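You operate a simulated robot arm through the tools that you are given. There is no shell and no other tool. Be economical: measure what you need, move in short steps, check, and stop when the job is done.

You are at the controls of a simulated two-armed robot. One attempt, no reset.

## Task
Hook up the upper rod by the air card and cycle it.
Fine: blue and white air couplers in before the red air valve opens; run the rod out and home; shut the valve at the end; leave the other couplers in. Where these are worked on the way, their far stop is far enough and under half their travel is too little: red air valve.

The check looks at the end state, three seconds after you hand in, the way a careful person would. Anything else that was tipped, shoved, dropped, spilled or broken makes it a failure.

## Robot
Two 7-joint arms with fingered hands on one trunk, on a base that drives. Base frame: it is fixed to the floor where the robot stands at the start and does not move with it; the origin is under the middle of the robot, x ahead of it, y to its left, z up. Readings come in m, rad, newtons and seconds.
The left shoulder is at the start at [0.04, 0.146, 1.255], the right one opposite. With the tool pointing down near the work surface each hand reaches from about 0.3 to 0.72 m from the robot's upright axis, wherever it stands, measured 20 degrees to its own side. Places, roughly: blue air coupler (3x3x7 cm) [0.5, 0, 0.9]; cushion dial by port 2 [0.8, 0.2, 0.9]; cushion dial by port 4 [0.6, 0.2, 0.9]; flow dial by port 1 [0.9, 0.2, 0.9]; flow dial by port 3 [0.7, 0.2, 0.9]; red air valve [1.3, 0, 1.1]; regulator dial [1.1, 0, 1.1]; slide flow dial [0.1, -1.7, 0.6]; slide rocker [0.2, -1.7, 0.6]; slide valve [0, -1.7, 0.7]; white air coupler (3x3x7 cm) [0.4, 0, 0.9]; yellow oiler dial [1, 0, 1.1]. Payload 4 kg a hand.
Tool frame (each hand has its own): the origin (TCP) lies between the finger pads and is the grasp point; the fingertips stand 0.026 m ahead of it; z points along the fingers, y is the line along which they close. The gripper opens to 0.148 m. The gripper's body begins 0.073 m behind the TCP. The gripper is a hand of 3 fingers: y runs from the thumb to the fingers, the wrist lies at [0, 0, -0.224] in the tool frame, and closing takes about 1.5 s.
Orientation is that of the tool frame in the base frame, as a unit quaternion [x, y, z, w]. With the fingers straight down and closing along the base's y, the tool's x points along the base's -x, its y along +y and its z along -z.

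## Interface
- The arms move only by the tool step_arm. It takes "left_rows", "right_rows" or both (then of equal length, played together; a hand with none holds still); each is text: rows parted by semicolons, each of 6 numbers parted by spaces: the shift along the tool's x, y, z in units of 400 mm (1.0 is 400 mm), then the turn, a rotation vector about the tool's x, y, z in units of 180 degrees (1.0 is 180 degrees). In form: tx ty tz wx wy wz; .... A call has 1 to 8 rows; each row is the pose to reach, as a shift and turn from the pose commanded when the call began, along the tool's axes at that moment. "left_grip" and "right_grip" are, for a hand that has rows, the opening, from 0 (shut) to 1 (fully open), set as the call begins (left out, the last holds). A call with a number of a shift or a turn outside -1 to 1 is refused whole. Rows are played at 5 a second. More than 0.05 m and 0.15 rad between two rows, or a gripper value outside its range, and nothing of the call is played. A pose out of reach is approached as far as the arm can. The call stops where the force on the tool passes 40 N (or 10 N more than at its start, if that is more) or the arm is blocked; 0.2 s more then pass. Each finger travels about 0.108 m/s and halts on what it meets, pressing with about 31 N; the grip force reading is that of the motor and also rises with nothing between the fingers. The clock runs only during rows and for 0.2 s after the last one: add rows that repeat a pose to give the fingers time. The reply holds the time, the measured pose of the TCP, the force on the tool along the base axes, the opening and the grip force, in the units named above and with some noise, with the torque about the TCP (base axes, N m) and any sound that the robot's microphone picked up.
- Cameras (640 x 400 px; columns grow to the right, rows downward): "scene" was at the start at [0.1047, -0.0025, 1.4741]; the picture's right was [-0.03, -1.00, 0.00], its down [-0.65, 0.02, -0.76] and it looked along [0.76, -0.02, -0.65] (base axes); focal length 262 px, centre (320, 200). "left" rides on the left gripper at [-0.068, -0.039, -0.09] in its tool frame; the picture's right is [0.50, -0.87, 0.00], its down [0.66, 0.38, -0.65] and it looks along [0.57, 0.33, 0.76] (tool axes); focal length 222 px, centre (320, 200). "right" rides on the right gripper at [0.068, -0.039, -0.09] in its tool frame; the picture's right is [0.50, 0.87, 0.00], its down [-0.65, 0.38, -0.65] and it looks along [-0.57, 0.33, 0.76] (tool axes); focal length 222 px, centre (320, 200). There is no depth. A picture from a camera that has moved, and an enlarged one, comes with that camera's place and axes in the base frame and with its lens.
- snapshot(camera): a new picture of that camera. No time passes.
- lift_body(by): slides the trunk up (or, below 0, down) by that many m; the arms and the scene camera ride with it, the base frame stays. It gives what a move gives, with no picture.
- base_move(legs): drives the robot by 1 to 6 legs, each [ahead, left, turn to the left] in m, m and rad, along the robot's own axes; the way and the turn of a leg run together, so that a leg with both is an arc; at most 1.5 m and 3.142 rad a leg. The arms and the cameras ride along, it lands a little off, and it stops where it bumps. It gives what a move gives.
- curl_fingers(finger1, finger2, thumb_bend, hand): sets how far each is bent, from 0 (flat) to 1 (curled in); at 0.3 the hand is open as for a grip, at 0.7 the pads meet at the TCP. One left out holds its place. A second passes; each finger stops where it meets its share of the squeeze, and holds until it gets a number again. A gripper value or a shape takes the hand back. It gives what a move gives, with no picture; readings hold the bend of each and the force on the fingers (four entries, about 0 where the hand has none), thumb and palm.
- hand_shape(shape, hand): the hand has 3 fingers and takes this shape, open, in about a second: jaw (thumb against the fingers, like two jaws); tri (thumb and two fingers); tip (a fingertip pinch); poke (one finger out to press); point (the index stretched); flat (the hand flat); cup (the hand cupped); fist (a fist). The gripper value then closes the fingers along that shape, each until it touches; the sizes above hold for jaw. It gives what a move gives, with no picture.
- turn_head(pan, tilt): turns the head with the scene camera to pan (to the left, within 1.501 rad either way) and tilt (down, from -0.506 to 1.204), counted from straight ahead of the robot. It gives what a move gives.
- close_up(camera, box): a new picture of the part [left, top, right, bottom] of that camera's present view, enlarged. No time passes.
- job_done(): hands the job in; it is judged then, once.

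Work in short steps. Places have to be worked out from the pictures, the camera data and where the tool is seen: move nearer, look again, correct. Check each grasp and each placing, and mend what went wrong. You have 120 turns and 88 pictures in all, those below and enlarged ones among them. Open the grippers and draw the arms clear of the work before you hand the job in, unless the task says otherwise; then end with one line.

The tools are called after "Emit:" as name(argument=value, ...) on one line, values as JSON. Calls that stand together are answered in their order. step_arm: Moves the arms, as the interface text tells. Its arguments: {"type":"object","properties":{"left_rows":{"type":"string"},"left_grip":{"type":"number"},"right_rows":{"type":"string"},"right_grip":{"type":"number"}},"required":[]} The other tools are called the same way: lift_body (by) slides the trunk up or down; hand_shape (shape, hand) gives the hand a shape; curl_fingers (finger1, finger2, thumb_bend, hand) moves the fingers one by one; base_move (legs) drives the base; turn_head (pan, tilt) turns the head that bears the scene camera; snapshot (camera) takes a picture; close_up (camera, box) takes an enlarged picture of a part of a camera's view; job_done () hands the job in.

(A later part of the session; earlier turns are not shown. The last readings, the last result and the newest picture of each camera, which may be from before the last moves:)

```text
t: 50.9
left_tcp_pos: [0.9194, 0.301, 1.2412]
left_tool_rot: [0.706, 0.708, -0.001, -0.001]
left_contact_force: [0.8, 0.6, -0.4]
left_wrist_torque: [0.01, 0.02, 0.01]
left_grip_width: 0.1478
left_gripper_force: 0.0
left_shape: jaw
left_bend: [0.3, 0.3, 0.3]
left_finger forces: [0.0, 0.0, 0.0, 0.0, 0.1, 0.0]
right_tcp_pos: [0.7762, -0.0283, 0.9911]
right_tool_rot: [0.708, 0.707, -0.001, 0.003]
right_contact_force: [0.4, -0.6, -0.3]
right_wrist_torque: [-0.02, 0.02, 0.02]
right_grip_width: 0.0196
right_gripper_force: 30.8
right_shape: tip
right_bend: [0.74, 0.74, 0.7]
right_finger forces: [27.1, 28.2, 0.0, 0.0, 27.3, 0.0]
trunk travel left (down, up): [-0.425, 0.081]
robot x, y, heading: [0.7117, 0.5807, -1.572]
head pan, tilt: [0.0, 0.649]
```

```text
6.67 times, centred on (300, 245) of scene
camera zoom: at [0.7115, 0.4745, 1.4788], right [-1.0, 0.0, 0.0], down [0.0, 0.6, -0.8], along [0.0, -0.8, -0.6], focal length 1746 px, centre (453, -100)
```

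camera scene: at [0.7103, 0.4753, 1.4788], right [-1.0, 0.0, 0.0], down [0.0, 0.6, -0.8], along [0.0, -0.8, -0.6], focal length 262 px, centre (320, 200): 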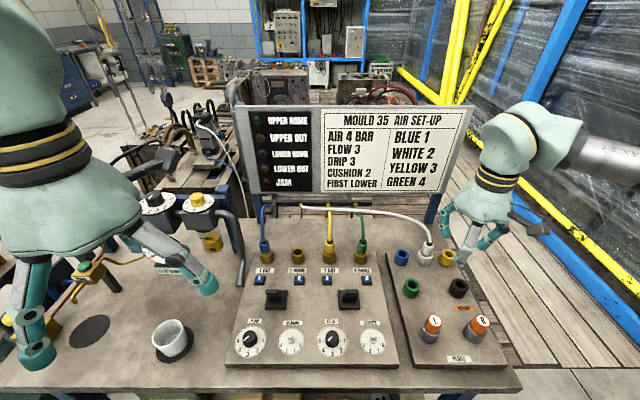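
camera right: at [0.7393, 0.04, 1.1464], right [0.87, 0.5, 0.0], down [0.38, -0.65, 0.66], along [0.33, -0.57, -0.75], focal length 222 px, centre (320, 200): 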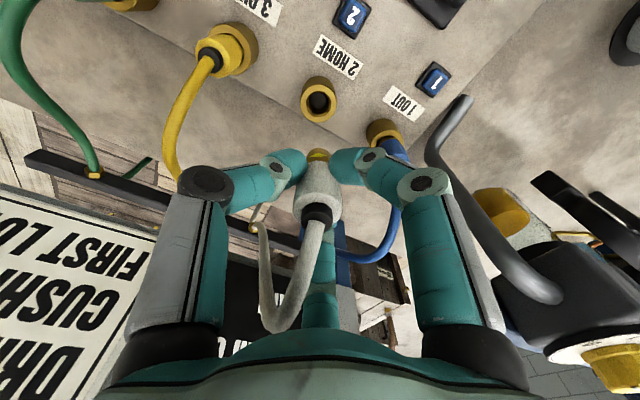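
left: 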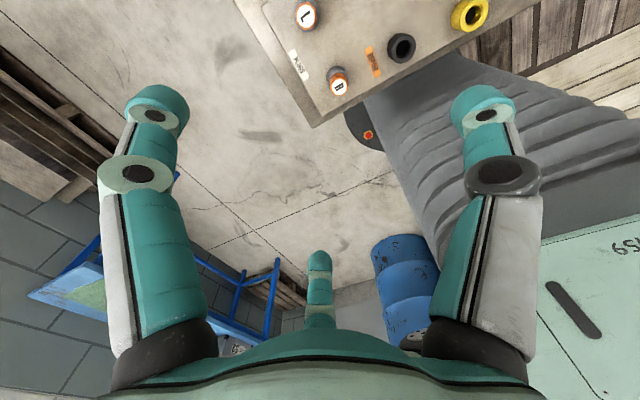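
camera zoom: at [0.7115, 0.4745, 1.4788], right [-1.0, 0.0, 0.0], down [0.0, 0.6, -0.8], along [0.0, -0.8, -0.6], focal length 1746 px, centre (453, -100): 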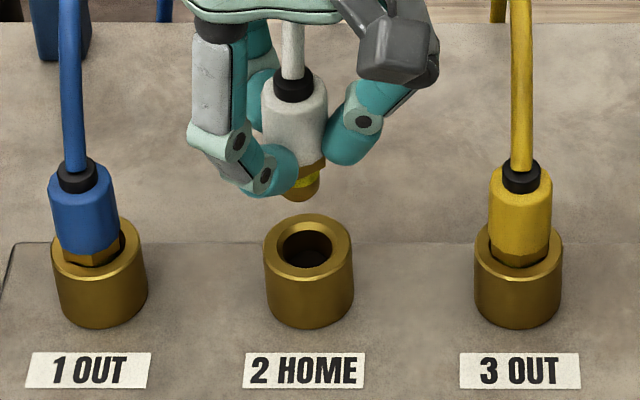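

Comparing with the blue insertion geometry, the port is ~8 mm toward +y and ~2 mm toward −x of the nose. Correct, lower 1.8 cm and look.

Emit:
step_arm(right_rows="0.02 -0.005 0 0 0 0;0.02 -0.005 0.025 0 0 0;0.02 -0.005 0.045 0 0 0")

Emit:
close_up(camera="right", box=[285, 110, 355, 170])

Emit:
close_up(camera="scene", box=[280, 225, 320, 265])

```text
t: 51.6
left_tcp_pos: [0.9199, 0.3003, 1.2414]
left_tool_rot: [0.706, 0.708, -0.001, -0.001]
left_contact_force: [-0.2, -0.4, -0.4]
left_wrist_torque: [0.04, -0.01, 0.03]
left_grip_width: 0.148
left_gripper_force: 0.1
left_shape: jaw
left_bend: [0.3, 0.3, 0.3]
left_finger forces: [0.0, 0.1, 0.0, 0.0, 0.0, 0.1]
right_tcp_pos: [0.7747, -0.0222, 0.9748]
right_tool_rot: [0.708, 0.706, -0.003, 0.004]
right_contact_force: [0.4, 0.2, -0.1]
right_wrist_torque: [-0.02, 0.03, 0.01]
right_grip_width: 0.0195
right_gripper_force: 31.6
right_shape: tip
right_bend: [0.74, 0.74, 0.7]
right_finger forces: [27.0, 28.2, 0.0, 0.0, 27.4, 0.0]
trunk travel left (down, up): [-0.425, 0.081]
robot x, y, heading: [0.7095, 0.583, -1.57]
head pan, tilt: [0.0, 0.649]
```

```text
6.67 times, centred on (320, 140) of right
camera zoom: at [0.736, 0.0474, 1.0646], right [0.87, 0.5, 0.0], down [0.38, -0.65, 0.66], along [0.33, -0.57, -0.75], focal length 1481 px, centre (320, 600)
```

zoom: 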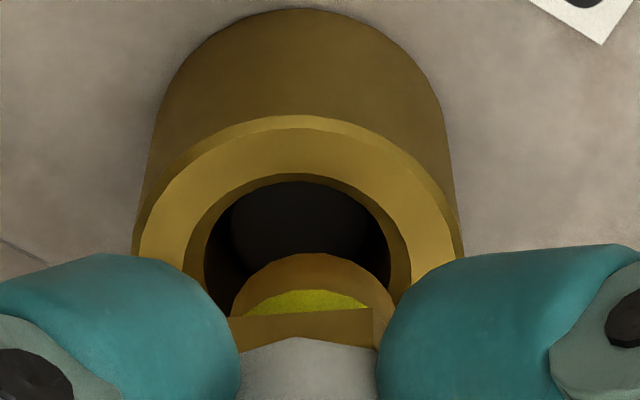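

```text
10.00 times, centred on (300, 245) of scene
camera zoom: at [0.7121, 0.4745, 1.4788], right [-1.0, 0.0, 0.0], down [0.0, 0.6, -0.8], along [0.0, -0.8, -0.6], focal length 2620 px, centre (520, -250)
```

zoom: 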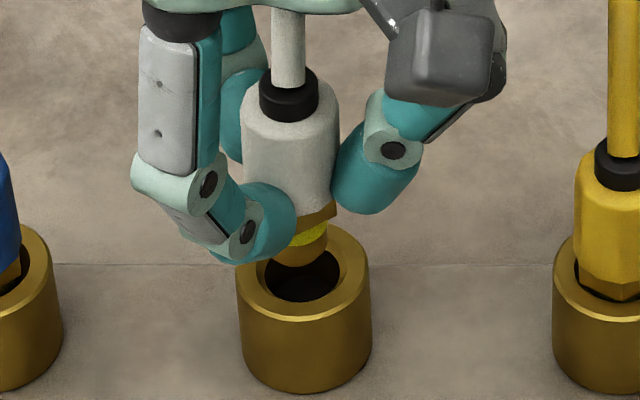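

Nose about 4 mm too near (+y) compared with the good blue state. Correct and lower 2.2 cm.

Emit:
step_arm(right_rows="-0.01 0 0 0 0 0;-0.01 0 0.02 0 0 0;-0.01 0 0.04 0 0 0;-0.01 0 0.055 0 0 0")

Emit:
close_up(camera="scene", box=[280, 225, 320, 265])

```text
t: 52.6
left_tcp_pos: [0.9206, 0.2999, 1.2435]
left_tool_rot: [0.706, 0.709, 0.0, -0.001]
left_contact_force: [1.2, 0.3, -0.6]
left_wrist_torque: [0.01, -0.05, 0.01]
left_grip_width: 0.1479
left_gripper_force: 0.0
left_shape: jaw
left_bend: [0.3, 0.3, 0.3]
left_finger forces: [0.0, 0.0, 0.1, 0.0, 0.1, 0.1]
right_tcp_pos: [0.7741, -0.0258, 0.9515]
right_tool_rot: [0.708, 0.706, -0.002, 0.002]
right_contact_force: [-0.2, 0.3, 0.4]
right_wrist_torque: [0.08, 0.0, -0.01]
right_grip_width: 0.0194
right_gripper_force: 30.4
right_shape: tip
right_bend: [0.74, 0.74, 0.7]
right_finger forces: [27.6, 27.9, 0.0, 0.0, 28.1, 0.0]
trunk travel left (down, up): [-0.425, 0.081]
robot x, y, heading: [0.713, 0.5849, -1.569]
head pan, tilt: [0.0, 0.649]
```

```text
10.00 times, centred on (300, 245) of scene
camera zoom: at [0.7119, 0.4747, 1.4788], right [-1.0, 0.0, 0.0], down [0.0, 0.6, -0.8], along [0.0, -0.8, -0.6], focal length 2620 px, centre (520, -250)
```

zoom: 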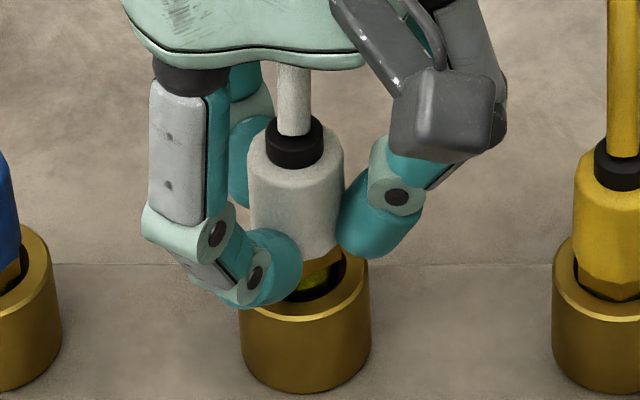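

In the bore with negligible force. Pressing down to the seat.

Emit:
step_arm(right_rows="0 0 0.0125 0 0 0;0 0 0.025 0 0 0;0 0 0.0375 0 0 0;0 0 0.05 0 0 0")

Emit:
close_up(camera="scene", box=[280, 225, 320, 265])

```text
t: 53.6
left_tcp_pos: [0.9197, 0.3027, 1.2441]
left_tool_rot: [0.705, 0.709, -0.001, -0.001]
left_contact_force: [0.0, -0.2, -0.2]
left_wrist_torque: [0.05, -0.01, 0.03]
left_grip_width: 0.1479
left_gripper_force: 0.0
left_shape: jaw
left_bend: [0.3, 0.3, 0.3]
left_finger forces: [0.1, 0.0, 0.0, 0.0, 0.0, 0.1]
right_tcp_pos: [0.7741, -0.0275, 0.9431]
right_tool_rot: [0.709, 0.705, -0.005, 0.009]
right_contact_force: [-4.1, 10.8, 26.3]
right_wrist_torque: [0.32, 0.2, -0.05]
right_grip_width: 0.0212
right_gripper_force: 30.2
right_shape: tip
right_bend: [0.75, 0.75, 0.71]
right_finger forces: [37.1, 28.5, 0.0, 0.0, 36.8, 0.1]
trunk travel left (down, up): [-0.425, 0.081]
robot x, y, heading: [0.7099, 0.5828, -1.565]
head pan, tilt: [0.0, 0.649]
stopped in row 4 (right hand): the force on the tool passed its limit (the readings are from after the stop); the commanded pose is now the measured one
```

```text
10.00 times, centred on (300, 245) of scene
camera zoom: at [0.7112, 0.4779, 1.4791], right [-1.0, 0.0, 0.0], down [0.0, 0.6, -0.8], along [0.0, -0.8, -0.6], focal length 2620 px, centre (520, -250)
```

zoom: 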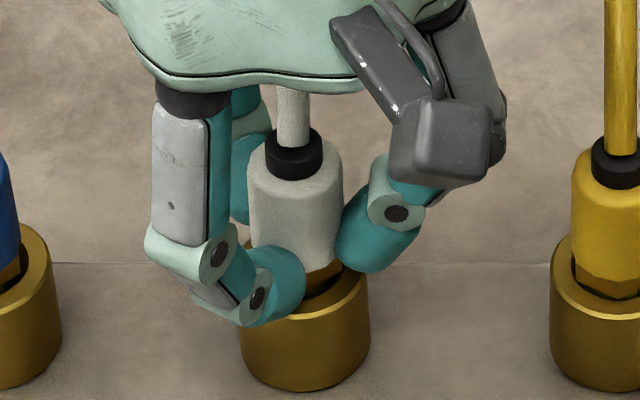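

Same end depth and force as blue. Release, rise, back off, and compare.

Emit:
step_arm(right_rows="0 0 0 0 0 0;0 0 0 0 0 0;0 0 0 0 0 0;0 0 0 0 0 0", right_grip=0.4)

Emit:
step_arm(right_rows="0 0 -0.1 0 0 0;0 0 -0.2 0 0 0;0 0 -0.32 0 0 0;0 0 -0.4 0 0 0;0.1 0 -0.45 0 0 0;0.2 0 -0.5 0 0 0;0.32 0 -0.55 0 0 0")

Emit:
close_up(camera="scene", box=[250, 225, 370, 300])

```text
t: 54.6
left_tcp_pos: [0.9209, 0.3004, 1.2436]
left_tool_rot: [0.706, 0.708, -0.001, -0.001]
left_contact_force: [-0.6, 0.6, -0.1]
left_wrist_torque: [0.0, 0.03, 0.0]
left_grip_width: 0.148
left_gripper_force: 0.1
left_shape: jaw
left_bend: [0.3, 0.3, 0.3]
left_finger forces: [0.0, 0.1, 0.0, 0.0, 0.0, 0.0]
right_tcp_pos: [0.7752, -0.029, 0.9384]
right_tool_rot: [0.708, 0.706, -0.004, 0.006]
right_contact_force: [0.2, 0.3, 0.2]
right_wrist_torque: [0.01, -0.01, -0.03]
right_grip_width: 0.0588
right_gripper_force: 0.0
right_shape: tip
right_bend: [0.77, 0.77, 0.7]
right_finger forces: [0.0, 0.0, 0.0, 0.1, 0.0, 0.0]
trunk travel left (down, up): [-0.425, 0.081]
robot x, y, heading: [0.7115, 0.5832, -1.573]
head pan, tilt: [0.0, 0.649]
```

```text
refused: row 7 steps farther than a row can; nothing moved
```

```text
5.33 times, centred on (310, 262) of scene
camera zoom: at [0.7119, 0.4745, 1.4788], right [-1.0, 0.0, 0.0], down [0.0, 0.6, -0.8], along [0.0, -0.8, -0.6], focal length 1397 px, centre (373, -133)
```

zoom: 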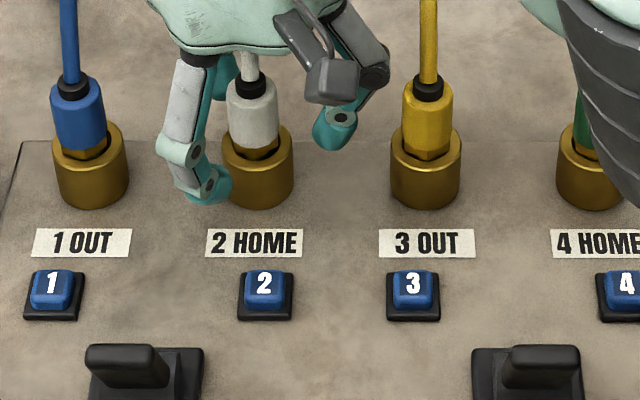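

Both tops match yellow's height. Now rising and retreating.

Emit:
step_arm(right_rows="0 0 -0.1 0 0 0;0 0 -0.2 0 0 0;0 0 -0.32 0 0 0;0 0 -0.4 0 0 0;0.1 0 -0.44 0 0 0;0.2 0 -0.48 0 0 0;0.3 0 -0.52 0 0 0")

Emit:
base_move(legs=[[0, 0.4, 0]])

Emit:
snapshot(camera="scene")

```text
t: 56.2
left_tcp_pos: [0.9209, 0.3025, 1.2427]
left_tool_rot: [0.706, 0.708, 0.0, -0.001]
left_contact_force: [0.2, 0.6, -0.6]
left_wrist_torque: [-0.03, 0.02, -0.01]
left_grip_width: 0.148
left_gripper_force: 0.1
left_shape: jaw
left_bend: [0.3, 0.3, 0.3]
left_finger forces: [0.0, 0.1, 0.1, 0.0, 0.1, 0.0]
right_tcp_pos: [0.7744, 0.0951, 1.1454]
right_tool_rot: [0.708, 0.706, -0.006, 0.008]
right_contact_force: [-0.7, 0.3, -0.4]
right_wrist_torque: [0.0, -0.01, 0.0]
right_grip_width: 0.0588
right_gripper_force: 0.0
right_shape: tip
right_bend: [0.77, 0.77, 0.7]
right_finger forces: [0.1, 0.0, 0.1, 0.0, 0.0, 0.1]
trunk travel left (down, up): [-0.425, 0.081]
robot x, y, heading: [0.7126, 0.5795, -1.569]
head pan, tilt: [0.0, 0.649]
```

```text
t: 58.7
left_tcp_pos: [1.3231, 0.3011, 1.2417]
left_tool_rot: [0.706, 0.709, 0.0, 0.0]
left_contact_force: [-0.4, -0.3, 0.1]
left_wrist_torque: [0.01, 0.0, 0.01]
left_grip_width: 0.1479
left_gripper_force: 0.0
left_shape: jaw
left_bend: [0.3, 0.3, 0.3]
left_finger forces: [0.0, 0.1, 0.1, 0.0, 0.0, 0.0]
right_tcp_pos: [1.1763, 0.0942, 1.1441]
right_tool_rot: [0.708, 0.706, -0.004, 0.008]
right_contact_force: [-0.3, -0.1, 0.1]
right_wrist_torque: [0.04, -0.03, 0.0]
right_grip_width: 0.0589
right_gripper_force: 0.1
right_shape: tip
right_bend: [0.77, 0.77, 0.7]
right_finger forces: [0.1, 0.1, 0.0, 0.0, 0.1, 0.0]
trunk travel left (down, up): [-0.425, 0.081]
robot x, y, heading: [1.1145, 0.5807, -1.571]
head pan, tilt: [0.0, 0.649]
```

```text
21 pictures are left
camera scene: at [1.1135, 0.4752, 1.4788], right [-1.0, 0.0, 0.0], down [0.0, 0.6, -0.8], along [0.0, -0.8, -0.6], focal length 262 px, centre (320, 200)
```

scene: 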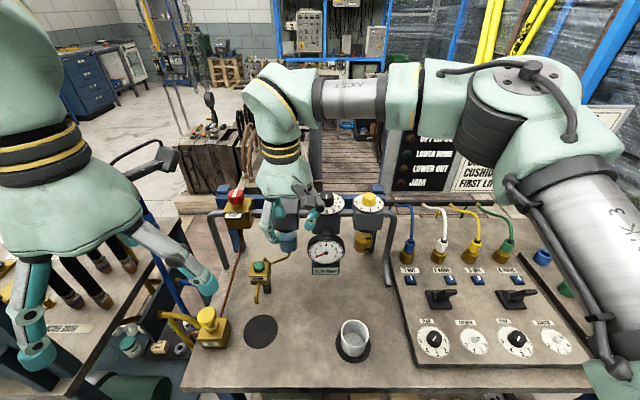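

Red valve is at left of the gantry. Enlarging it.

Emit:
close_up(camera="scene", box=[210, 175, 270, 235])

```text
6.67 times, centred on (240, 205) of scene
camera zoom: at [1.1135, 0.4752, 1.4788], right [-1.0, 0.0, 0.0], down [0.0, 0.6, -0.8], along [0.0, -0.8, -0.6], focal length 1746 px, centre (853, 167)
```

zoom: 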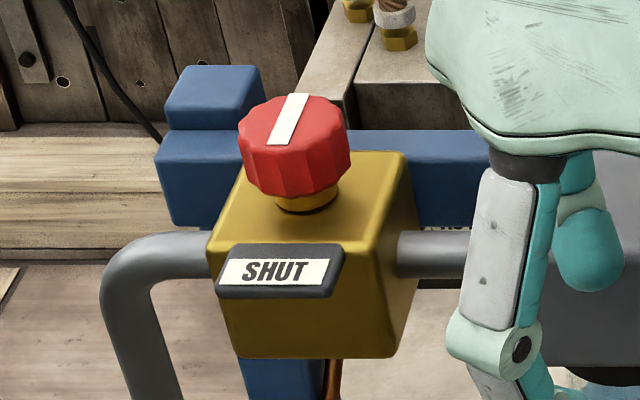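

It's a fluted rotary knob with vertical axis, about (1.305, −0.01, 1.12). I'll pull the right hand back and bring the left hand, in tip shape, above the knob.

Emit:
step_arm(right_rows="0.1 0 -0.05 0 0 0;0.2 0 -0.1 0 0 0;0.3 0 -0.1 0 0 0;0.4 0 -0.1 0 0 0")

Emit:
hand_shape(hand="left", shape="tip")

Emit:
step_arm(left_rows="-0.11 -0.007 0 0 0 0;-0.22 -0.014 0 0 0 0;-0.33 -0.021 0 0 0 0;-0.44 -0.028 0 0 0 0;-0.55 -0.035 0 0 0 0;-0.66 -0.04 0 0 0 0;-0.775 -0.045 0 0 0 0;-0.775 -0.045 0.05 0 0 0", left_grip=0.5)

Emit:
snapshot(camera="left")

Emit:
close_up(camera="scene", box=[180, 120, 300, 240])

```text
t: 59.7
left_tcp_pos: [1.3246, 0.3023, 1.2431]
left_tool_rot: [0.706, 0.708, 0.0, 0.0]
left_contact_force: [0.3, -0.1, 0.0]
left_wrist_torque: [0.01, -0.01, 0.02]
left_grip_width: 0.1479
left_gripper_force: 0.1
left_shape: jaw
left_bend: [0.3, 0.3, 0.3]
left_finger forces: [0.0, 0.0, 0.0, 0.0, 0.0, 0.1]
right_tcp_pos: [1.1784, 0.2546, 1.182]
right_tool_rot: [0.709, 0.705, -0.005, 0.006]
right_contact_force: [0.4, 0.1, 0.3]
right_wrist_torque: [-0.03, 0.02, -0.05]
right_grip_width: 0.0591
right_gripper_force: 0.0
right_shape: tip
right_bend: [0.77, 0.77, 0.7]
right_finger forces: [0.1, 0.1, 0.0, 0.0, 0.0, 0.0]
trunk travel left (down, up): [-0.425, 0.081]
robot x, y, heading: [1.1167, 0.5842, -1.568]
head pan, tilt: [0.0, 0.649]
```

```text
t: 60.6
left_tcp_pos: [1.3233, 0.3013, 1.242]
left_tool_rot: [0.706, 0.708, 0.0, 0.0]
left_contact_force: [-0.3, -0.5, -0.2]
left_wrist_torque: [0.0, 0.0, 0.04]
left_grip_width: 0.148
left_gripper_force: 0.1
left_shape: tip
left_bend: [0.3, 0.3, 0.3]
left_finger forces: [0.1, 0.1, 0.0, 0.1, 0.0, 0.0]
right_tcp_pos: [1.1801, 0.2533, 1.1814]
right_tool_rot: [0.709, 0.705, -0.005, 0.006]
right_contact_force: [-0.5, 0.8, 0.3]
right_wrist_torque: [-0.02, 0.01, -0.01]
right_grip_width: 0.0592
right_gripper_force: 0.1
right_shape: tip
right_bend: [0.77, 0.77, 0.7]
right_finger forces: [0.0, 0.1, 0.0, 0.1, 0.0, 0.1]
trunk travel left (down, up): [-0.425, 0.081]
robot x, y, heading: [1.1132, 0.5829, -1.573]
head pan, tilt: [0.0, 0.649]
```

```text
t: 62.4
left_tcp_pos: [1.3073, -0.0097, 1.2224]
left_tool_rot: [0.707, 0.708, -0.001, -0.001]
left_contact_force: [0.5, 0.0, 0.0]
left_wrist_torque: [0.0, 0.02, -0.07]
left_grip_width: 0.0745
left_gripper_force: 0.1
left_shape: tip
left_bend: [0.36, 0.36, 0.7]
left_finger forces: [0.0, 0.1, 0.0, 0.0, 0.0, 0.0]
right_tcp_pos: [1.179, 0.2546, 1.1812]
right_tool_rot: [0.709, 0.705, -0.005, 0.006]
right_contact_force: [0.7, -0.8, 0.3]
right_wrist_torque: [0.01, -0.02, -0.03]
right_grip_width: 0.0589
right_gripper_force: 0.2
right_shape: tip
right_bend: [0.77, 0.77, 0.7]
right_finger forces: [0.0, 0.1, 0.0, 0.0, 0.0, 0.1]
trunk travel left (down, up): [-0.425, 0.081]
robot x, y, heading: [1.1193, 0.5821, -1.567]
head pan, tilt: [0.0, 0.649]
```

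```text
19 pictures are left
camera left: at [1.2684, -0.0769, 1.3129], right [-0.87, 0.5, 0.0], down [0.38, 0.66, 0.65], along [0.32, 0.57, -0.76], focal length 222 px, centre (320, 200)
```

left: 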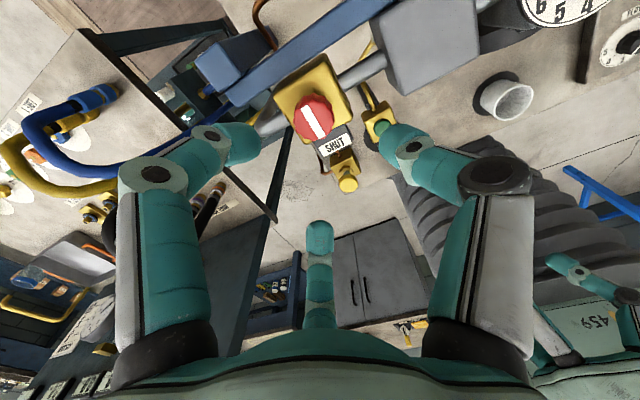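

```text
3.33 times, centred on (240, 180) of scene
camera zoom: at [1.1162, 0.4751, 1.4788], right [-1.0, 0.0, 0.0], down [0.0, 0.6, -0.8], along [0.0, -0.8, -0.6], focal length 873 px, centre (587, 267)
```

zoom: 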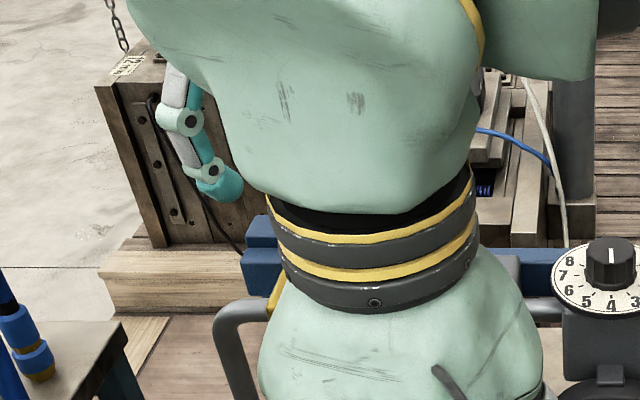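

The knob axis is near (1.310, −0.017), top about z 1.118; its line lies along y (shut) with the pipe along x. Correcting and descending to z≈1.15, then a check.

Emit:
step_arm(left_rows="-0.02 0.0075 0.05 0 0 0;-0.02 0.0075 0.11 0 0 0;-0.02 0.0075 0.18 0 0 0")

Emit:
snapshot(camera="left")

```text
t: 63.2
left_tcp_pos: [1.3107, -0.0159, 1.1503]
left_tool_rot: [0.705, 0.709, 0.0, 0.0]
left_contact_force: [0.7, -0.5, 0.1]
left_wrist_torque: [0.01, -0.01, 0.0]
left_grip_width: 0.0744
left_gripper_force: 0.0
left_shape: tip
left_bend: [0.36, 0.36, 0.7]
left_finger forces: [0.1, 0.1, 0.0, 0.0, 0.0, 0.0]
right_tcp_pos: [1.1801, 0.2529, 1.1813]
right_tool_rot: [0.708, 0.706, -0.005, 0.007]
right_contact_force: [-0.3, 0.3, -0.2]
right_wrist_torque: [0.01, -0.01, 0.0]
right_grip_width: 0.059
right_gripper_force: 0.0
right_shape: tip
right_bend: [0.77, 0.77, 0.7]
right_finger forces: [0.0, 0.0, 0.1, 0.0, 0.1, 0.0]
trunk travel left (down, up): [-0.425, 0.081]
robot x, y, heading: [1.1157, 0.5853, -1.563]
head pan, tilt: [0.0, 0.649]
```

```text
17 pictures are left
camera left: at [1.2711, -0.0844, 1.2408], right [-0.87, 0.5, 0.0], down [0.38, 0.66, 0.65], along [0.32, 0.57, -0.76], focal length 222 px, centre (320, 200)
```

left: 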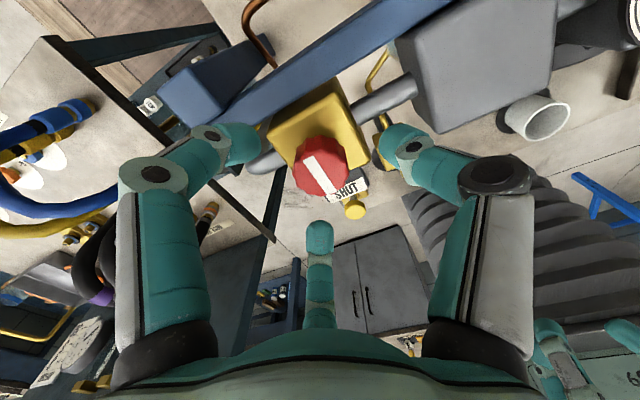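

Aligned within ~2 mm. Descending to z≈1.113 and closing on the knob.

Emit:
step_arm(left_rows="0 0 0.03 0 0 0;0 0 0.06 0 0 0;0 0 0.0925 0 0 0")

Emit:
step_arm(left_rows="0 0 0 0 0 0;0 0 0 0 0 0;0 0 0 0 0 0;0 0 0 0 0 0;0 0 0 0 0 0", left_grip=0)

Emit:
snapshot(camera="left")

```text
t: 64.0
left_tcp_pos: [1.3078, -0.0127, 1.1193]
left_tool_rot: [0.705, 0.709, -0.004, 0.002]
left_contact_force: [3.7, 0.4, 24.3]
left_wrist_torque: [0.95, -0.55, -0.1]
left_grip_width: 0.0749
left_gripper_force: 0.1
left_shape: tip
left_bend: [0.36, 0.8, 0.7]
left_finger forces: [0.0, 24.7, 0.1, 0.1, 0.1, 0.0]
right_tcp_pos: [1.179, 0.2578, 1.1831]
right_tool_rot: [0.709, 0.705, -0.008, 0.009]
right_contact_force: [-0.6, 0.1, -0.7]
right_wrist_torque: [-0.02, -0.02, -0.02]
right_grip_width: 0.0589
right_gripper_force: 0.0
right_shape: tip
right_bend: [0.77, 0.77, 0.7]
right_finger forces: [0.0, 0.0, 0.1, 0.0, 0.1, 0.0]
trunk travel left (down, up): [-0.425, 0.081]
robot x, y, heading: [1.1153, 0.5836, -1.569]
head pan, tilt: [0.0, 0.649]
```

```text
t: 65.2
left_tcp_pos: [1.3055, -0.0146, 1.1181]
left_tool_rot: [0.707, 0.707, -0.003, 0.002]
left_contact_force: [-8.9, -2.5, 26.6]
left_wrist_torque: [-0.74, 0.7, -0.27]
left_grip_width: 0.0458
left_gripper_force: 30.8
left_shape: tip
left_bend: [0.77, 0.81, 0.7]
left_finger forces: [34.2, 17.5, 0.1, 0.1, 47.4, 0.0]
right_tcp_pos: [1.1764, 0.2565, 1.1827]
right_tool_rot: [0.709, 0.705, -0.004, 0.008]
right_contact_force: [-0.3, -0.8, 0.7]
right_wrist_torque: [0.0, 0.0, 0.01]
right_grip_width: 0.0591
right_gripper_force: 0.1
right_shape: tip
right_bend: [0.77, 0.77, 0.7]
right_finger forces: [0.0, 0.1, 0.0, 0.1, 0.1, 0.0]
trunk travel left (down, up): [-0.425, 0.081]
robot x, y, heading: [1.1181, 0.5811, -1.569]
head pan, tilt: [0.0, 0.649]
```

```text
16 pictures are left
camera left: at [1.2664, -0.0821, 1.2089], right [-0.87, 0.5, 0.0], down [0.38, 0.66, 0.65], along [0.32, 0.56, -0.76], focal length 222 px, centre (320, 200)
```

left: 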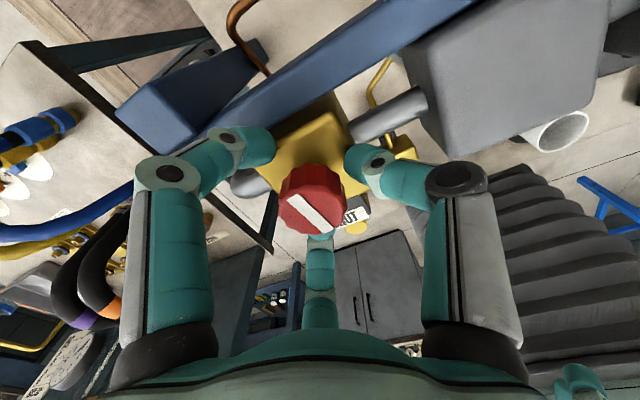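

A fingertip was resting on the box top. I'll reopen, raise 12 mm, re-centre on the knob, and close again.

Emit:
step_arm(left_rows="0 0 0 0 0 0;0 0 -0.01 0 0 0;-0.003 0.006 -0.03 0 0 0;-0.006 0.01 -0.032 0 0 0", left_grip=0.5)

Emit:
step_arm(left_rows="0 0 0 0 0 0;0 0 0 0 0 0;0 0 0 0 0 0;0 0 0 0 0 0;0 0 0 0 0 0", left_grip=0)

Emit:
snapshot(camera="left")

```text
t: 66.2
left_tcp_pos: [1.3147, -0.0185, 1.1244]
left_tool_rot: [0.705, 0.709, 0.001, -0.001]
left_contact_force: [-0.9, -0.3, -0.7]
left_wrist_torque: [0.02, 0.0, -0.02]
left_grip_width: 0.0738
left_gripper_force: 0.1
left_shape: tip
left_bend: [0.36, 0.36, 0.7]
left_finger forces: [0.1, 0.1, 0.1, 0.1, 0.0, 0.1]
right_tcp_pos: [1.1807, 0.2538, 1.1811]
right_tool_rot: [0.708, 0.706, -0.004, 0.008]
right_contact_force: [0.7, 0.3, -0.3]
right_wrist_torque: [0.03, 0.0, -0.01]
right_grip_width: 0.059
right_gripper_force: 0.0
right_shape: tip
right_bend: [0.77, 0.77, 0.7]
right_finger forces: [0.0, 0.1, 0.1, 0.0, 0.1, 0.0]
trunk travel left (down, up): [-0.425, 0.081]
robot x, y, heading: [1.1148, 0.5839, -1.567]
head pan, tilt: [0.0, 0.649]
```

```text
t: 67.4
left_tcp_pos: [1.3147, -0.0194, 1.1236]
left_tool_rot: [0.706, 0.708, 0.001, -0.003]
left_contact_force: [-2.2, 3.0, -16.9]
left_wrist_torque: [-0.02, 0.03, -0.01]
left_grip_width: 0.0288
left_gripper_force: 30.3
left_shape: tip
left_bend: [0.74, 0.75, 0.69]
left_finger forces: [26.7, 27.7, 0.0, 0.0, 26.7, 0.0]
right_tcp_pos: [1.1792, 0.2522, 1.1806]
right_tool_rot: [0.709, 0.705, -0.004, 0.007]
right_contact_force: [0.0, 0.0, -0.1]
right_wrist_torque: [0.02, 0.01, -0.01]
right_grip_width: 0.0592
right_gripper_force: 0.0
right_shape: tip
right_bend: [0.77, 0.77, 0.7]
right_finger forces: [0.0, 0.1, 0.0, 0.1, 0.0, 0.1]
trunk travel left (down, up): [-0.425, 0.081]
robot x, y, heading: [1.1165, 0.5815, -1.57]
head pan, tilt: [0.0, 0.649]
```

```text
15 pictures are left
camera left: at [1.2746, -0.0884, 1.2137], right [-0.87, 0.5, 0.0], down [0.38, 0.65, 0.66], along [0.32, 0.57, -0.75], focal length 222 px, centre (320, 200)
```

left: 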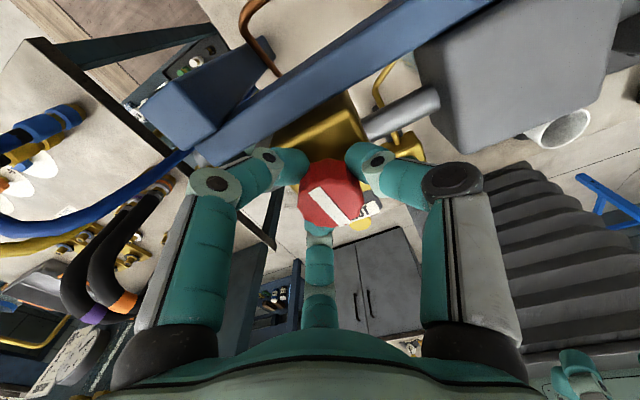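

Even three-finger grip. Turning counter-clockwise from above by ~60° to see whether it yields.

Emit:
step_arm(left_rows="0 0 0 0 0 -0.045;0 0 0 0 0 -0.09;0 0 0 0 0 -0.135;0 0 0 0 0 -0.18;0 0 0 0 0 -0.225;0 0 0 0 0 -0.27;0 0 0 0 0 -0.315;0 0 0 0 0 -0.36")

Emit:
snapshot(camera="left")

```text
t: 69.2
left_tcp_pos: [1.3147, -0.018, 1.1257]
left_tool_rot: [0.215, 0.977, 0.002, -0.001]
left_contact_force: [0.2, 17.7, -23.7]
left_wrist_torque: [0.2, -0.03, -0.11]
left_grip_width: 0.0262
left_gripper_force: 31.9
left_shape: tip
left_bend: [0.73, 0.74, 0.69]
left_finger forces: [30.5, 31.9, 0.0, 0.0, 22.4, 0.1]
right_tcp_pos: [1.1796, 0.2555, 1.1808]
right_tool_rot: [0.708, 0.706, -0.006, 0.007]
right_contact_force: [-0.6, -0.1, 0.3]
right_wrist_torque: [0.01, 0.0, 0.02]
right_grip_width: 0.0591
right_gripper_force: 0.0
right_shape: tip
right_bend: [0.77, 0.77, 0.7]
right_finger forces: [0.0, 0.1, 0.1, 0.0, 0.0, 0.1]
trunk travel left (down, up): [-0.425, 0.081]
robot x, y, heading: [1.1153, 0.5844, -1.568]
head pan, tilt: [0.0, 0.649]
```

```text
14 pictures are left
camera left: at [1.3587, -0.0823, 1.2142], right [-0.82, -0.58, 0.0], down [-0.43, 0.62, 0.66], along [-0.38, 0.54, -0.75], focal length 222 px, centre (320, 200)
```

left: 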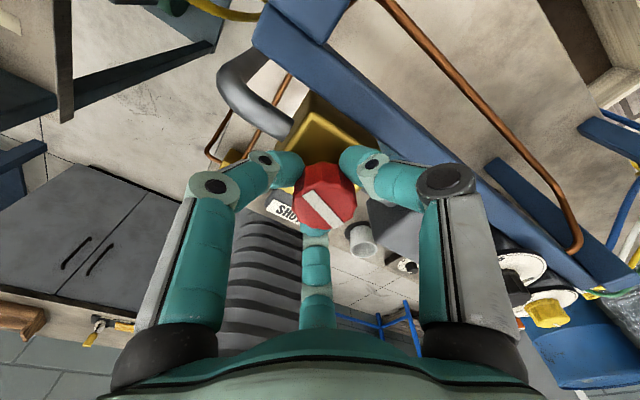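

The knob turned with the hand (~65°). Turning further until the stop.

Emit:
step_arm(left_rows="0 0 0 0 0 -0.04;0 0 0 0 0 -0.08;0 0 0 0 0 -0.12;0 0 0 0 0 -0.15")

Emit:
snapshot(camera="left")

```text
t: 70.2
left_tcp_pos: [1.3132, -0.0184, 1.1241]
left_tool_rot: [-0.019, 1.0, 0.001, -0.001]
left_contact_force: [-3.3, 19.9, -23.9]
left_wrist_torque: [0.28, 0.05, -0.18]
left_grip_width: 0.0255
left_gripper_force: 31.3
left_shape: tip
left_bend: [0.73, 0.74, 0.69]
left_finger forces: [31.1, 29.6, 0.0, 0.0, 19.9, 0.1]
right_tcp_pos: [1.1798, 0.2541, 1.182]
right_tool_rot: [0.709, 0.705, -0.005, 0.008]
right_contact_force: [-0.5, -0.6, 0.3]
right_wrist_torque: [-0.01, 0.03, 0.01]
right_grip_width: 0.0588
right_gripper_force: 0.0
right_shape: tip
right_bend: [0.77, 0.77, 0.7]
right_finger forces: [0.0, 0.0, 0.0, 0.1, 0.1, 0.0]
trunk travel left (down, up): [-0.425, 0.081]
robot x, y, heading: [1.1142, 0.581, -1.569]
head pan, tilt: [0.0, 0.649]
```

```text
13 pictures are left
camera left: at [1.3817, -0.0552, 1.2146], right [-0.47, -0.88, 0.0], down [-0.67, 0.35, 0.66], along [-0.58, 0.31, -0.75], focal length 222 px, centre (320, 200)
```

left: 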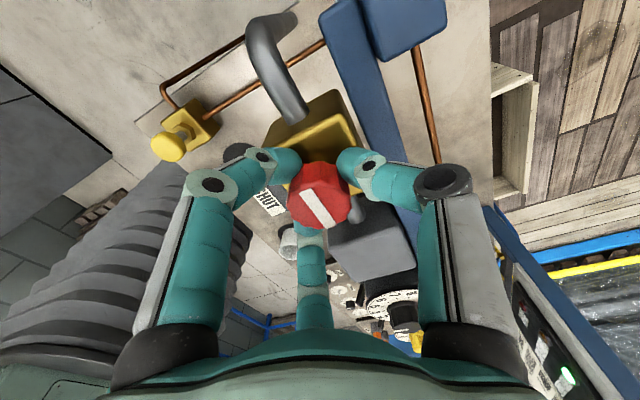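

Board lights are lit now, so air is on. A bit more turn to make sure of the stop, then look at gauge and board.

Emit:
step_arm(left_rows="0 0 0 0 0 -0.04;0 0 0 0 0 -0.08")

Emit:
close_up(camera="scene", box=[220, 110, 540, 310])

```text
t: 70.8
left_tcp_pos: [1.3131, -0.0169, 1.1251]
left_tool_rot: [-0.143, 0.99, 0.002, 0.0]
left_contact_force: [-4.4, 17.0, -22.1]
left_wrist_torque: [0.13, 0.09, -0.16]
left_grip_width: 0.0254
left_gripper_force: 31.4
left_shape: tip
left_bend: [0.73, 0.74, 0.71]
left_finger forces: [28.2, 31.2, 0.0, 0.1, 18.4, 0.0]
right_tcp_pos: [1.1795, 0.2553, 1.1823]
right_tool_rot: [0.709, 0.705, -0.004, 0.007]
right_contact_force: [-0.8, -0.7, -1.3]
right_wrist_torque: [0.01, -0.01, -0.03]
right_grip_width: 0.0588
right_gripper_force: 0.1
right_shape: tip
right_bend: [0.77, 0.77, 0.7]
right_finger forces: [0.0, 0.0, 0.0, 0.0, 0.1, 0.0]
trunk travel left (down, up): [-0.425, 0.081]
robot x, y, heading: [1.1186, 0.5845, -1.569]
head pan, tilt: [0.0, 0.649]
```

```text
2.00 times, centred on (380, 210) of scene
camera zoom: at [1.1157, 0.476, 1.4789], right [-1.0, 0.0, 0.0], down [0.0, 0.6, -0.8], along [0.0, -0.8, -0.6], focal length 524 px, centre (200, 180)
```

zoom: 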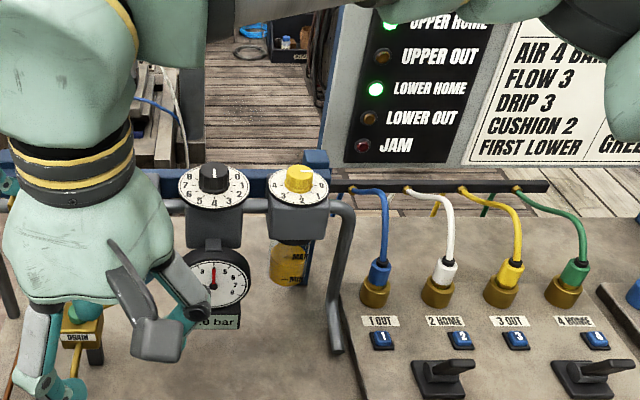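

The gauge shows about 4 bar and UPPER HOME and LOWER HOME are lit: valve open. I'll release the knob, lift off and draw the left hand back.

Emit:
step_arm(left_rows="0 0 0 0 0 0;0 0 0 0 0 0;0 0 0 0 0 0;0 0 0 0 0 0;0 0 -0.08 0 0 0;0 0 -0.16 0 0 0;0 0 -0.25 0 0 0", left_grip=0.5)

Emit:
step_arm(left_rows="-0.03 0.11 0 0 0 0;-0.06 0.21 0 0 0 0;-0.09 0.31 0 0 0 0;-0.12 0.41 0 0 0 0;-0.15 0.51 0 0 0 0;-0.18 0.62 0 0 0 0;-0.21 0.72 0 0 0 0")

Emit:
base_move(legs=[[0, -0.17, 0]])

Emit:
snapshot(camera="scene")

```text
t: 72.4
left_tcp_pos: [1.3128, -0.0196, 1.2256]
left_tool_rot: [-0.142, 0.99, 0.0, 0.0]
left_contact_force: [0.2, 0.7, -0.8]
left_wrist_torque: [0.01, -0.01, 0.01]
left_grip_width: 0.0737
left_gripper_force: 0.1
left_shape: tip
left_bend: [0.36, 0.36, 0.7]
left_finger forces: [0.0, 0.0, 0.0, 0.0, 0.0, 0.1]
right_tcp_pos: [1.1797, 0.2535, 1.1823]
right_tool_rot: [0.709, 0.705, -0.005, 0.007]
right_contact_force: [-0.6, 0.9, 0.2]
right_wrist_torque: [-0.01, 0.0, 0.05]
right_grip_width: 0.0586
right_gripper_force: 0.0
right_shape: tip
right_bend: [0.77, 0.77, 0.7]
right_finger forces: [0.0, 0.0, 0.0, 0.0, 0.0, 0.0]
trunk travel left (down, up): [-0.425, 0.081]
robot x, y, heading: [1.1167, 0.5805, -1.57]
head pan, tilt: [0.0, 0.649]
```

```text
t: 74.0
left_tcp_pos: [1.3142, 0.2814, 1.2262]
left_tool_rot: [-0.143, 0.99, 0.0, -0.001]
left_contact_force: [-0.3, 1.0, -1.0]
left_wrist_torque: [0.01, 0.0, 0.0]
left_grip_width: 0.0737
left_gripper_force: 0.0
left_shape: tip
left_bend: [0.36, 0.36, 0.7]
left_finger forces: [0.1, 0.0, 0.1, 0.0, 0.0, 0.0]
right_tcp_pos: [1.1796, 0.255, 1.1826]
right_tool_rot: [0.709, 0.705, -0.005, 0.007]
right_contact_force: [-0.7, -0.8, 0.1]
right_wrist_torque: [0.0, 0.02, 0.0]
right_grip_width: 0.0587
right_gripper_force: 0.1
right_shape: tip
right_bend: [0.77, 0.77, 0.7]
right_finger forces: [0.0, 0.1, 0.0, 0.0, 0.0, 0.0]
trunk travel left (down, up): [-0.425, 0.081]
robot x, y, heading: [1.1179, 0.5814, -1.567]
head pan, tilt: [0.0, 0.649]
```

```text
t: 75.5
left_tcp_pos: [1.1463, 0.2791, 1.2241]
left_tool_rot: [-0.142, 0.99, 0.001, -0.003]
left_contact_force: [0.3, 0.3, 0.4]
left_wrist_torque: [0.03, 0.05, -0.01]
left_grip_width: 0.0734
left_gripper_force: 0.0
left_shape: tip
left_bend: [0.36, 0.36, 0.7]
left_finger forces: [0.0, 0.0, 0.1, 0.0, 0.0, 0.1]
right_tcp_pos: [1.0128, 0.2528, 1.182]
right_tool_rot: [0.709, 0.706, -0.007, 0.007]
right_contact_force: [0.0, -0.8, -0.2]
right_wrist_torque: [0.0, 0.01, 0.0]
right_grip_width: 0.059
right_gripper_force: 0.1
right_shape: tip
right_bend: [0.77, 0.77, 0.7]
right_finger forces: [0.1, 0.0, 0.0, 0.0, 0.1, 0.0]
trunk travel left (down, up): [-0.425, 0.081]
robot x, y, heading: [0.9451, 0.581, -1.569]
head pan, tilt: [0.0, 0.649]
```

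```text
11 pictures are left
camera scene: at [0.9493, 0.4749, 1.4788], right [-1.0, 0.0, 0.0], down [0.0, 0.6, -0.8], along [0.0, -0.8, -0.6], focal length 262 px, centre (320, 200)
```

scene: 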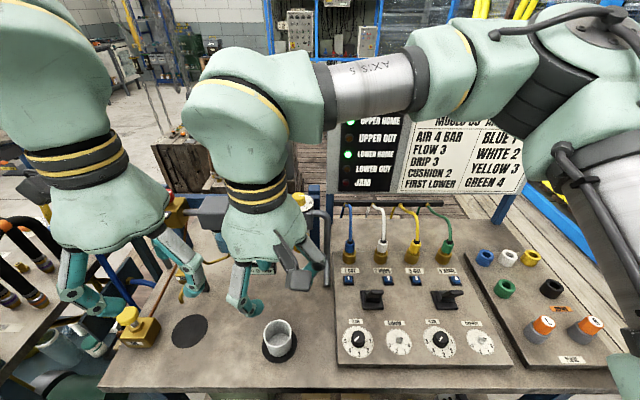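

Lights are visible from here. Moving the right hand above the upper lever (~(0.818, 0.125)) while yawing 90° so it straddles the handle along y.

Emit:
step_arm(right_rows="-0.04 -0.061 0 0 0 0.045;-0.08 -0.122 0 0 0 0.09;-0.12 -0.183 0 0 0 0.135;-0.16 -0.244 0 0 0 0.18;-0.2 -0.305 0 0 0 0.225;-0.24 -0.366 0 0 0 0.27;-0.28 -0.427 0 0 0 0.315;-0.32 -0.487 0 0 0 0.36")

Emit:
step_arm(right_rows="0 0 0.06 0 0 0.045;0 0 0.12 0 0 0.09;0 0 0.18 0 0 0.14;0 0 0.25 0 0 0.14")

Emit:
snapshot(camera="right")

```text
t: 77.3
left_tcp_pos: [1.1424, 0.2802, 1.2261]
left_tool_rot: [-0.142, 0.99, 0.0, -0.001]
left_contact_force: [-0.1, 0.5, 0.6]
left_wrist_torque: [0.01, 0.01, 0.02]
left_grip_width: 0.0735
left_gripper_force: 0.2
left_shape: tip
left_bend: [0.36, 0.36, 0.7]
left_finger forces: [0.0, 0.0, 0.0, 0.0, 0.0, 0.0]
right_tcp_pos: [0.8131, 0.1265, 1.1833]
right_tool_rot: [0.977, 0.215, 0.0, 0.008]
right_contact_force: [0.1, -0.6, 0.1]
right_wrist_torque: [0.03, 0.0, 0.02]
right_grip_width: 0.059
right_gripper_force: 0.1
right_shape: tip
right_bend: [0.77, 0.77, 0.7]
right_finger forces: [0.0, 0.0, 0.1, 0.1, 0.1, 0.0]
trunk travel left (down, up): [-0.425, 0.081]
robot x, y, heading: [0.9432, 0.5824, -1.568]
head pan, tilt: [0.0, 0.649]
```

```text
refused: row 3 steps farther than a row can; nothing moved
```

```text
10 pictures are left
camera right: at [0.8579, 0.1929, 1.2726], right [0.82, -0.58, 0.01], down [-0.44, -0.61, 0.66], along [-0.37, -0.55, -0.75], focal length 222 px, centre (320, 200)
```

right: 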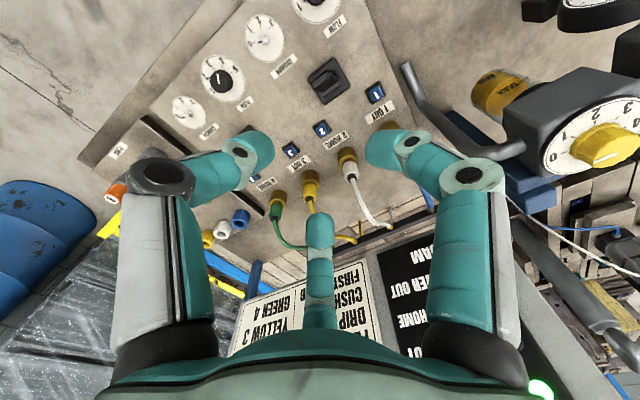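

Lever is near (0.826, 0.12). One enlarged view to see its tilt.

Emit:
close_up(camera="right", box=[290, 45, 370, 115])

```text
5.71 times, centred on (330, 80) of right
camera zoom: at [0.8579, 0.1929, 1.2726], right [0.82, -0.58, 0.01], down [-0.44, -0.61, 0.66], along [-0.37, -0.55, -0.75], focal length 1269 px, centre (263, 886)
```

zoom: 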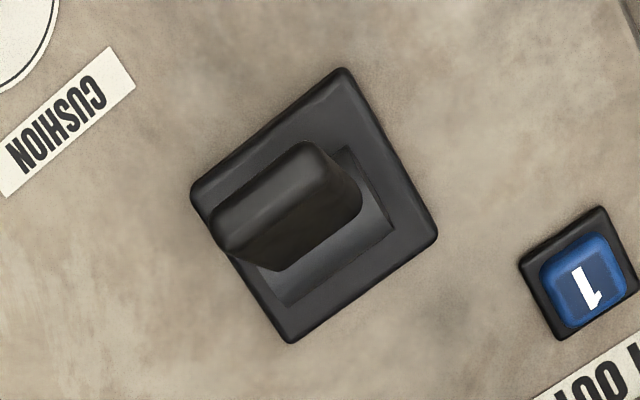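

The lever leans toward +y (home side), pivot near (0.8245, 0.111). I'll close the fingers and lower them just on its +y side, at y≈0.168.

Emit:
step_arm(right_rows="0.035 -0.041 0 0 0 0;0.0695 -0.0823 0 0 0 0;0.0695 -0.0823 0.11 0 0 0;0.0695 -0.0823 0.22 0 0 0;0.0695 -0.0823 0.33 0 0 0;0.0695 -0.0823 0.44 0 0 0;0.0695 -0.0823 0.52 0 0 0;0.0695 -0.0823 0.558 0 0 0", right_grip=0)

Emit:
close_up(camera="scene", box=[310, 100, 470, 340])

```text
t: 79.1
left_tcp_pos: [1.1447, 0.2842, 1.227]
left_tool_rot: [-0.142, 0.99, -0.002, -0.002]
left_contact_force: [-0.3, -0.2, -0.5]
left_wrist_torque: [0.01, -0.01, 0.0]
left_grip_width: 0.0737
left_gripper_force: 0.1
left_shape: tip
left_bend: [0.36, 0.36, 0.7]
left_finger forces: [0.0, 0.0, 0.1, 0.0, 0.0, 0.0]
right_tcp_pos: [0.8081, 0.1443, 0.981]
right_tool_rot: [0.975, 0.22, 0.004, 0.011]
right_contact_force: [-0.9, 10.8, 18.5]
right_wrist_torque: [0.1, 0.06, -0.01]
right_grip_width: 0.0
right_gripper_force: 31.9
right_shape: tip
right_bend: [0.7, 0.7, 0.7]
right_finger forces: [0.1, 0.0, 0.0, 0.0, 0.1, 0.1]
right hand out of reach, approached as far as the arm can: row 6, 7, 8
trunk travel left (down, up): [-0.425, 0.081]
robot x, y, heading: [0.9443, 0.5832, -1.577]
head pan, tilt: [0.0, 0.649]
stopped in row 8 (right hand): the force on the tool passed its limit (the readings are from after the stop); the commanded pose is now the measured one
```

```text
1.67 times, centred on (390, 220) of scene
camera zoom: at [0.9457, 0.4798, 1.4792], right [-1.0, 0.0, 0.0], down [0.0, 0.6, -0.8], along [0.0, -0.8, -0.6], focal length 437 px, centre (203, 167)
```

zoom: 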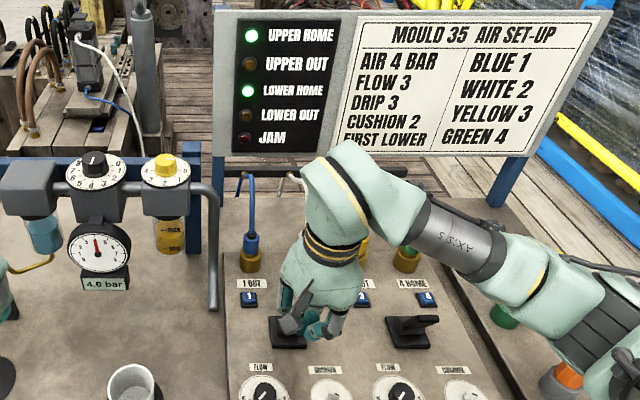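

The fingers landed on the lever because the pose was too near for the arm. I'll raise, undo the yaw, and back the robot off 0.13 m.

Emit:
step_arm(right_rows="0 0 -0.08 0 0 0;0 0 -0.16 0 0 -0.045;0 0 -0.2 0 0 -0.09;0 0 -0.2 0 0 -0.135;0 0 -0.2 0 0 -0.18;0 0 -0.2 0 0 -0.225;0 0 -0.2 0 0 -0.27;0 0 -0.2 0 0 -0.315")

Emit:
base_move(legs=[[-0.13, 0, 0]])

```text
t: 80.9
left_tcp_pos: [1.1426, 0.2806, 1.2266]
left_tool_rot: [-0.143, 0.99, 0.001, -0.001]
left_contact_force: [-0.4, 0.0, -0.7]
left_wrist_torque: [-0.01, 0.0, 0.05]
left_grip_width: 0.0737
left_gripper_force: 0.0
left_shape: tip
left_bend: [0.36, 0.36, 0.7]
left_finger forces: [0.0, 0.0, 0.1, 0.0, 0.0, 0.1]
right_tcp_pos: [0.8067, 0.1433, 1.0578]
right_tool_rot: [0.754, 0.657, -0.001, 0.011]
right_contact_force: [0.0, -0.1, -0.4]
right_wrist_torque: [0.04, -0.01, 0.0]
right_grip_width: 0.0
right_gripper_force: 30.7
right_shape: tip
right_bend: [0.7, 0.7, 0.7]
right_finger forces: [0.0, 0.1, 0.1, 0.0, 0.0, 0.1]
trunk travel left (down, up): [-0.425, 0.081]
robot x, y, heading: [0.9458, 0.5843, -1.567]
head pan, tilt: [0.0, 0.649]
```

```text
t: 82.2
left_tcp_pos: [1.1432, 0.4052, 1.225]
left_tool_rot: [-0.143, 0.99, 0.002, -0.001]
left_contact_force: [-0.2, -1.1, 1.8]
left_wrist_torque: [0.02, 0.0, 0.0]
left_grip_width: 0.0732
left_gripper_force: 0.0
left_shape: tip
left_bend: [0.36, 0.36, 0.7]
left_finger forces: [0.0, 0.1, 0.0, 0.0, 0.0, 0.1]
right_tcp_pos: [0.8063, 0.2681, 1.0571]
right_tool_rot: [0.754, 0.657, 0.0, 0.01]
right_contact_force: [0.4, 0.1, 0.2]
right_wrist_torque: [0.0, -0.02, 0.03]
right_grip_width: 0.0
right_gripper_force: 30.6
right_shape: tip
right_bend: [0.7, 0.7, 0.7]
right_finger forces: [0.0, 0.0, 0.0, 0.1, 0.0, 0.0]
trunk travel left (down, up): [-0.425, 0.081]
robot x, y, heading: [0.9454, 0.715, -1.569]
head pan, tilt: [0.0, 0.649]
```

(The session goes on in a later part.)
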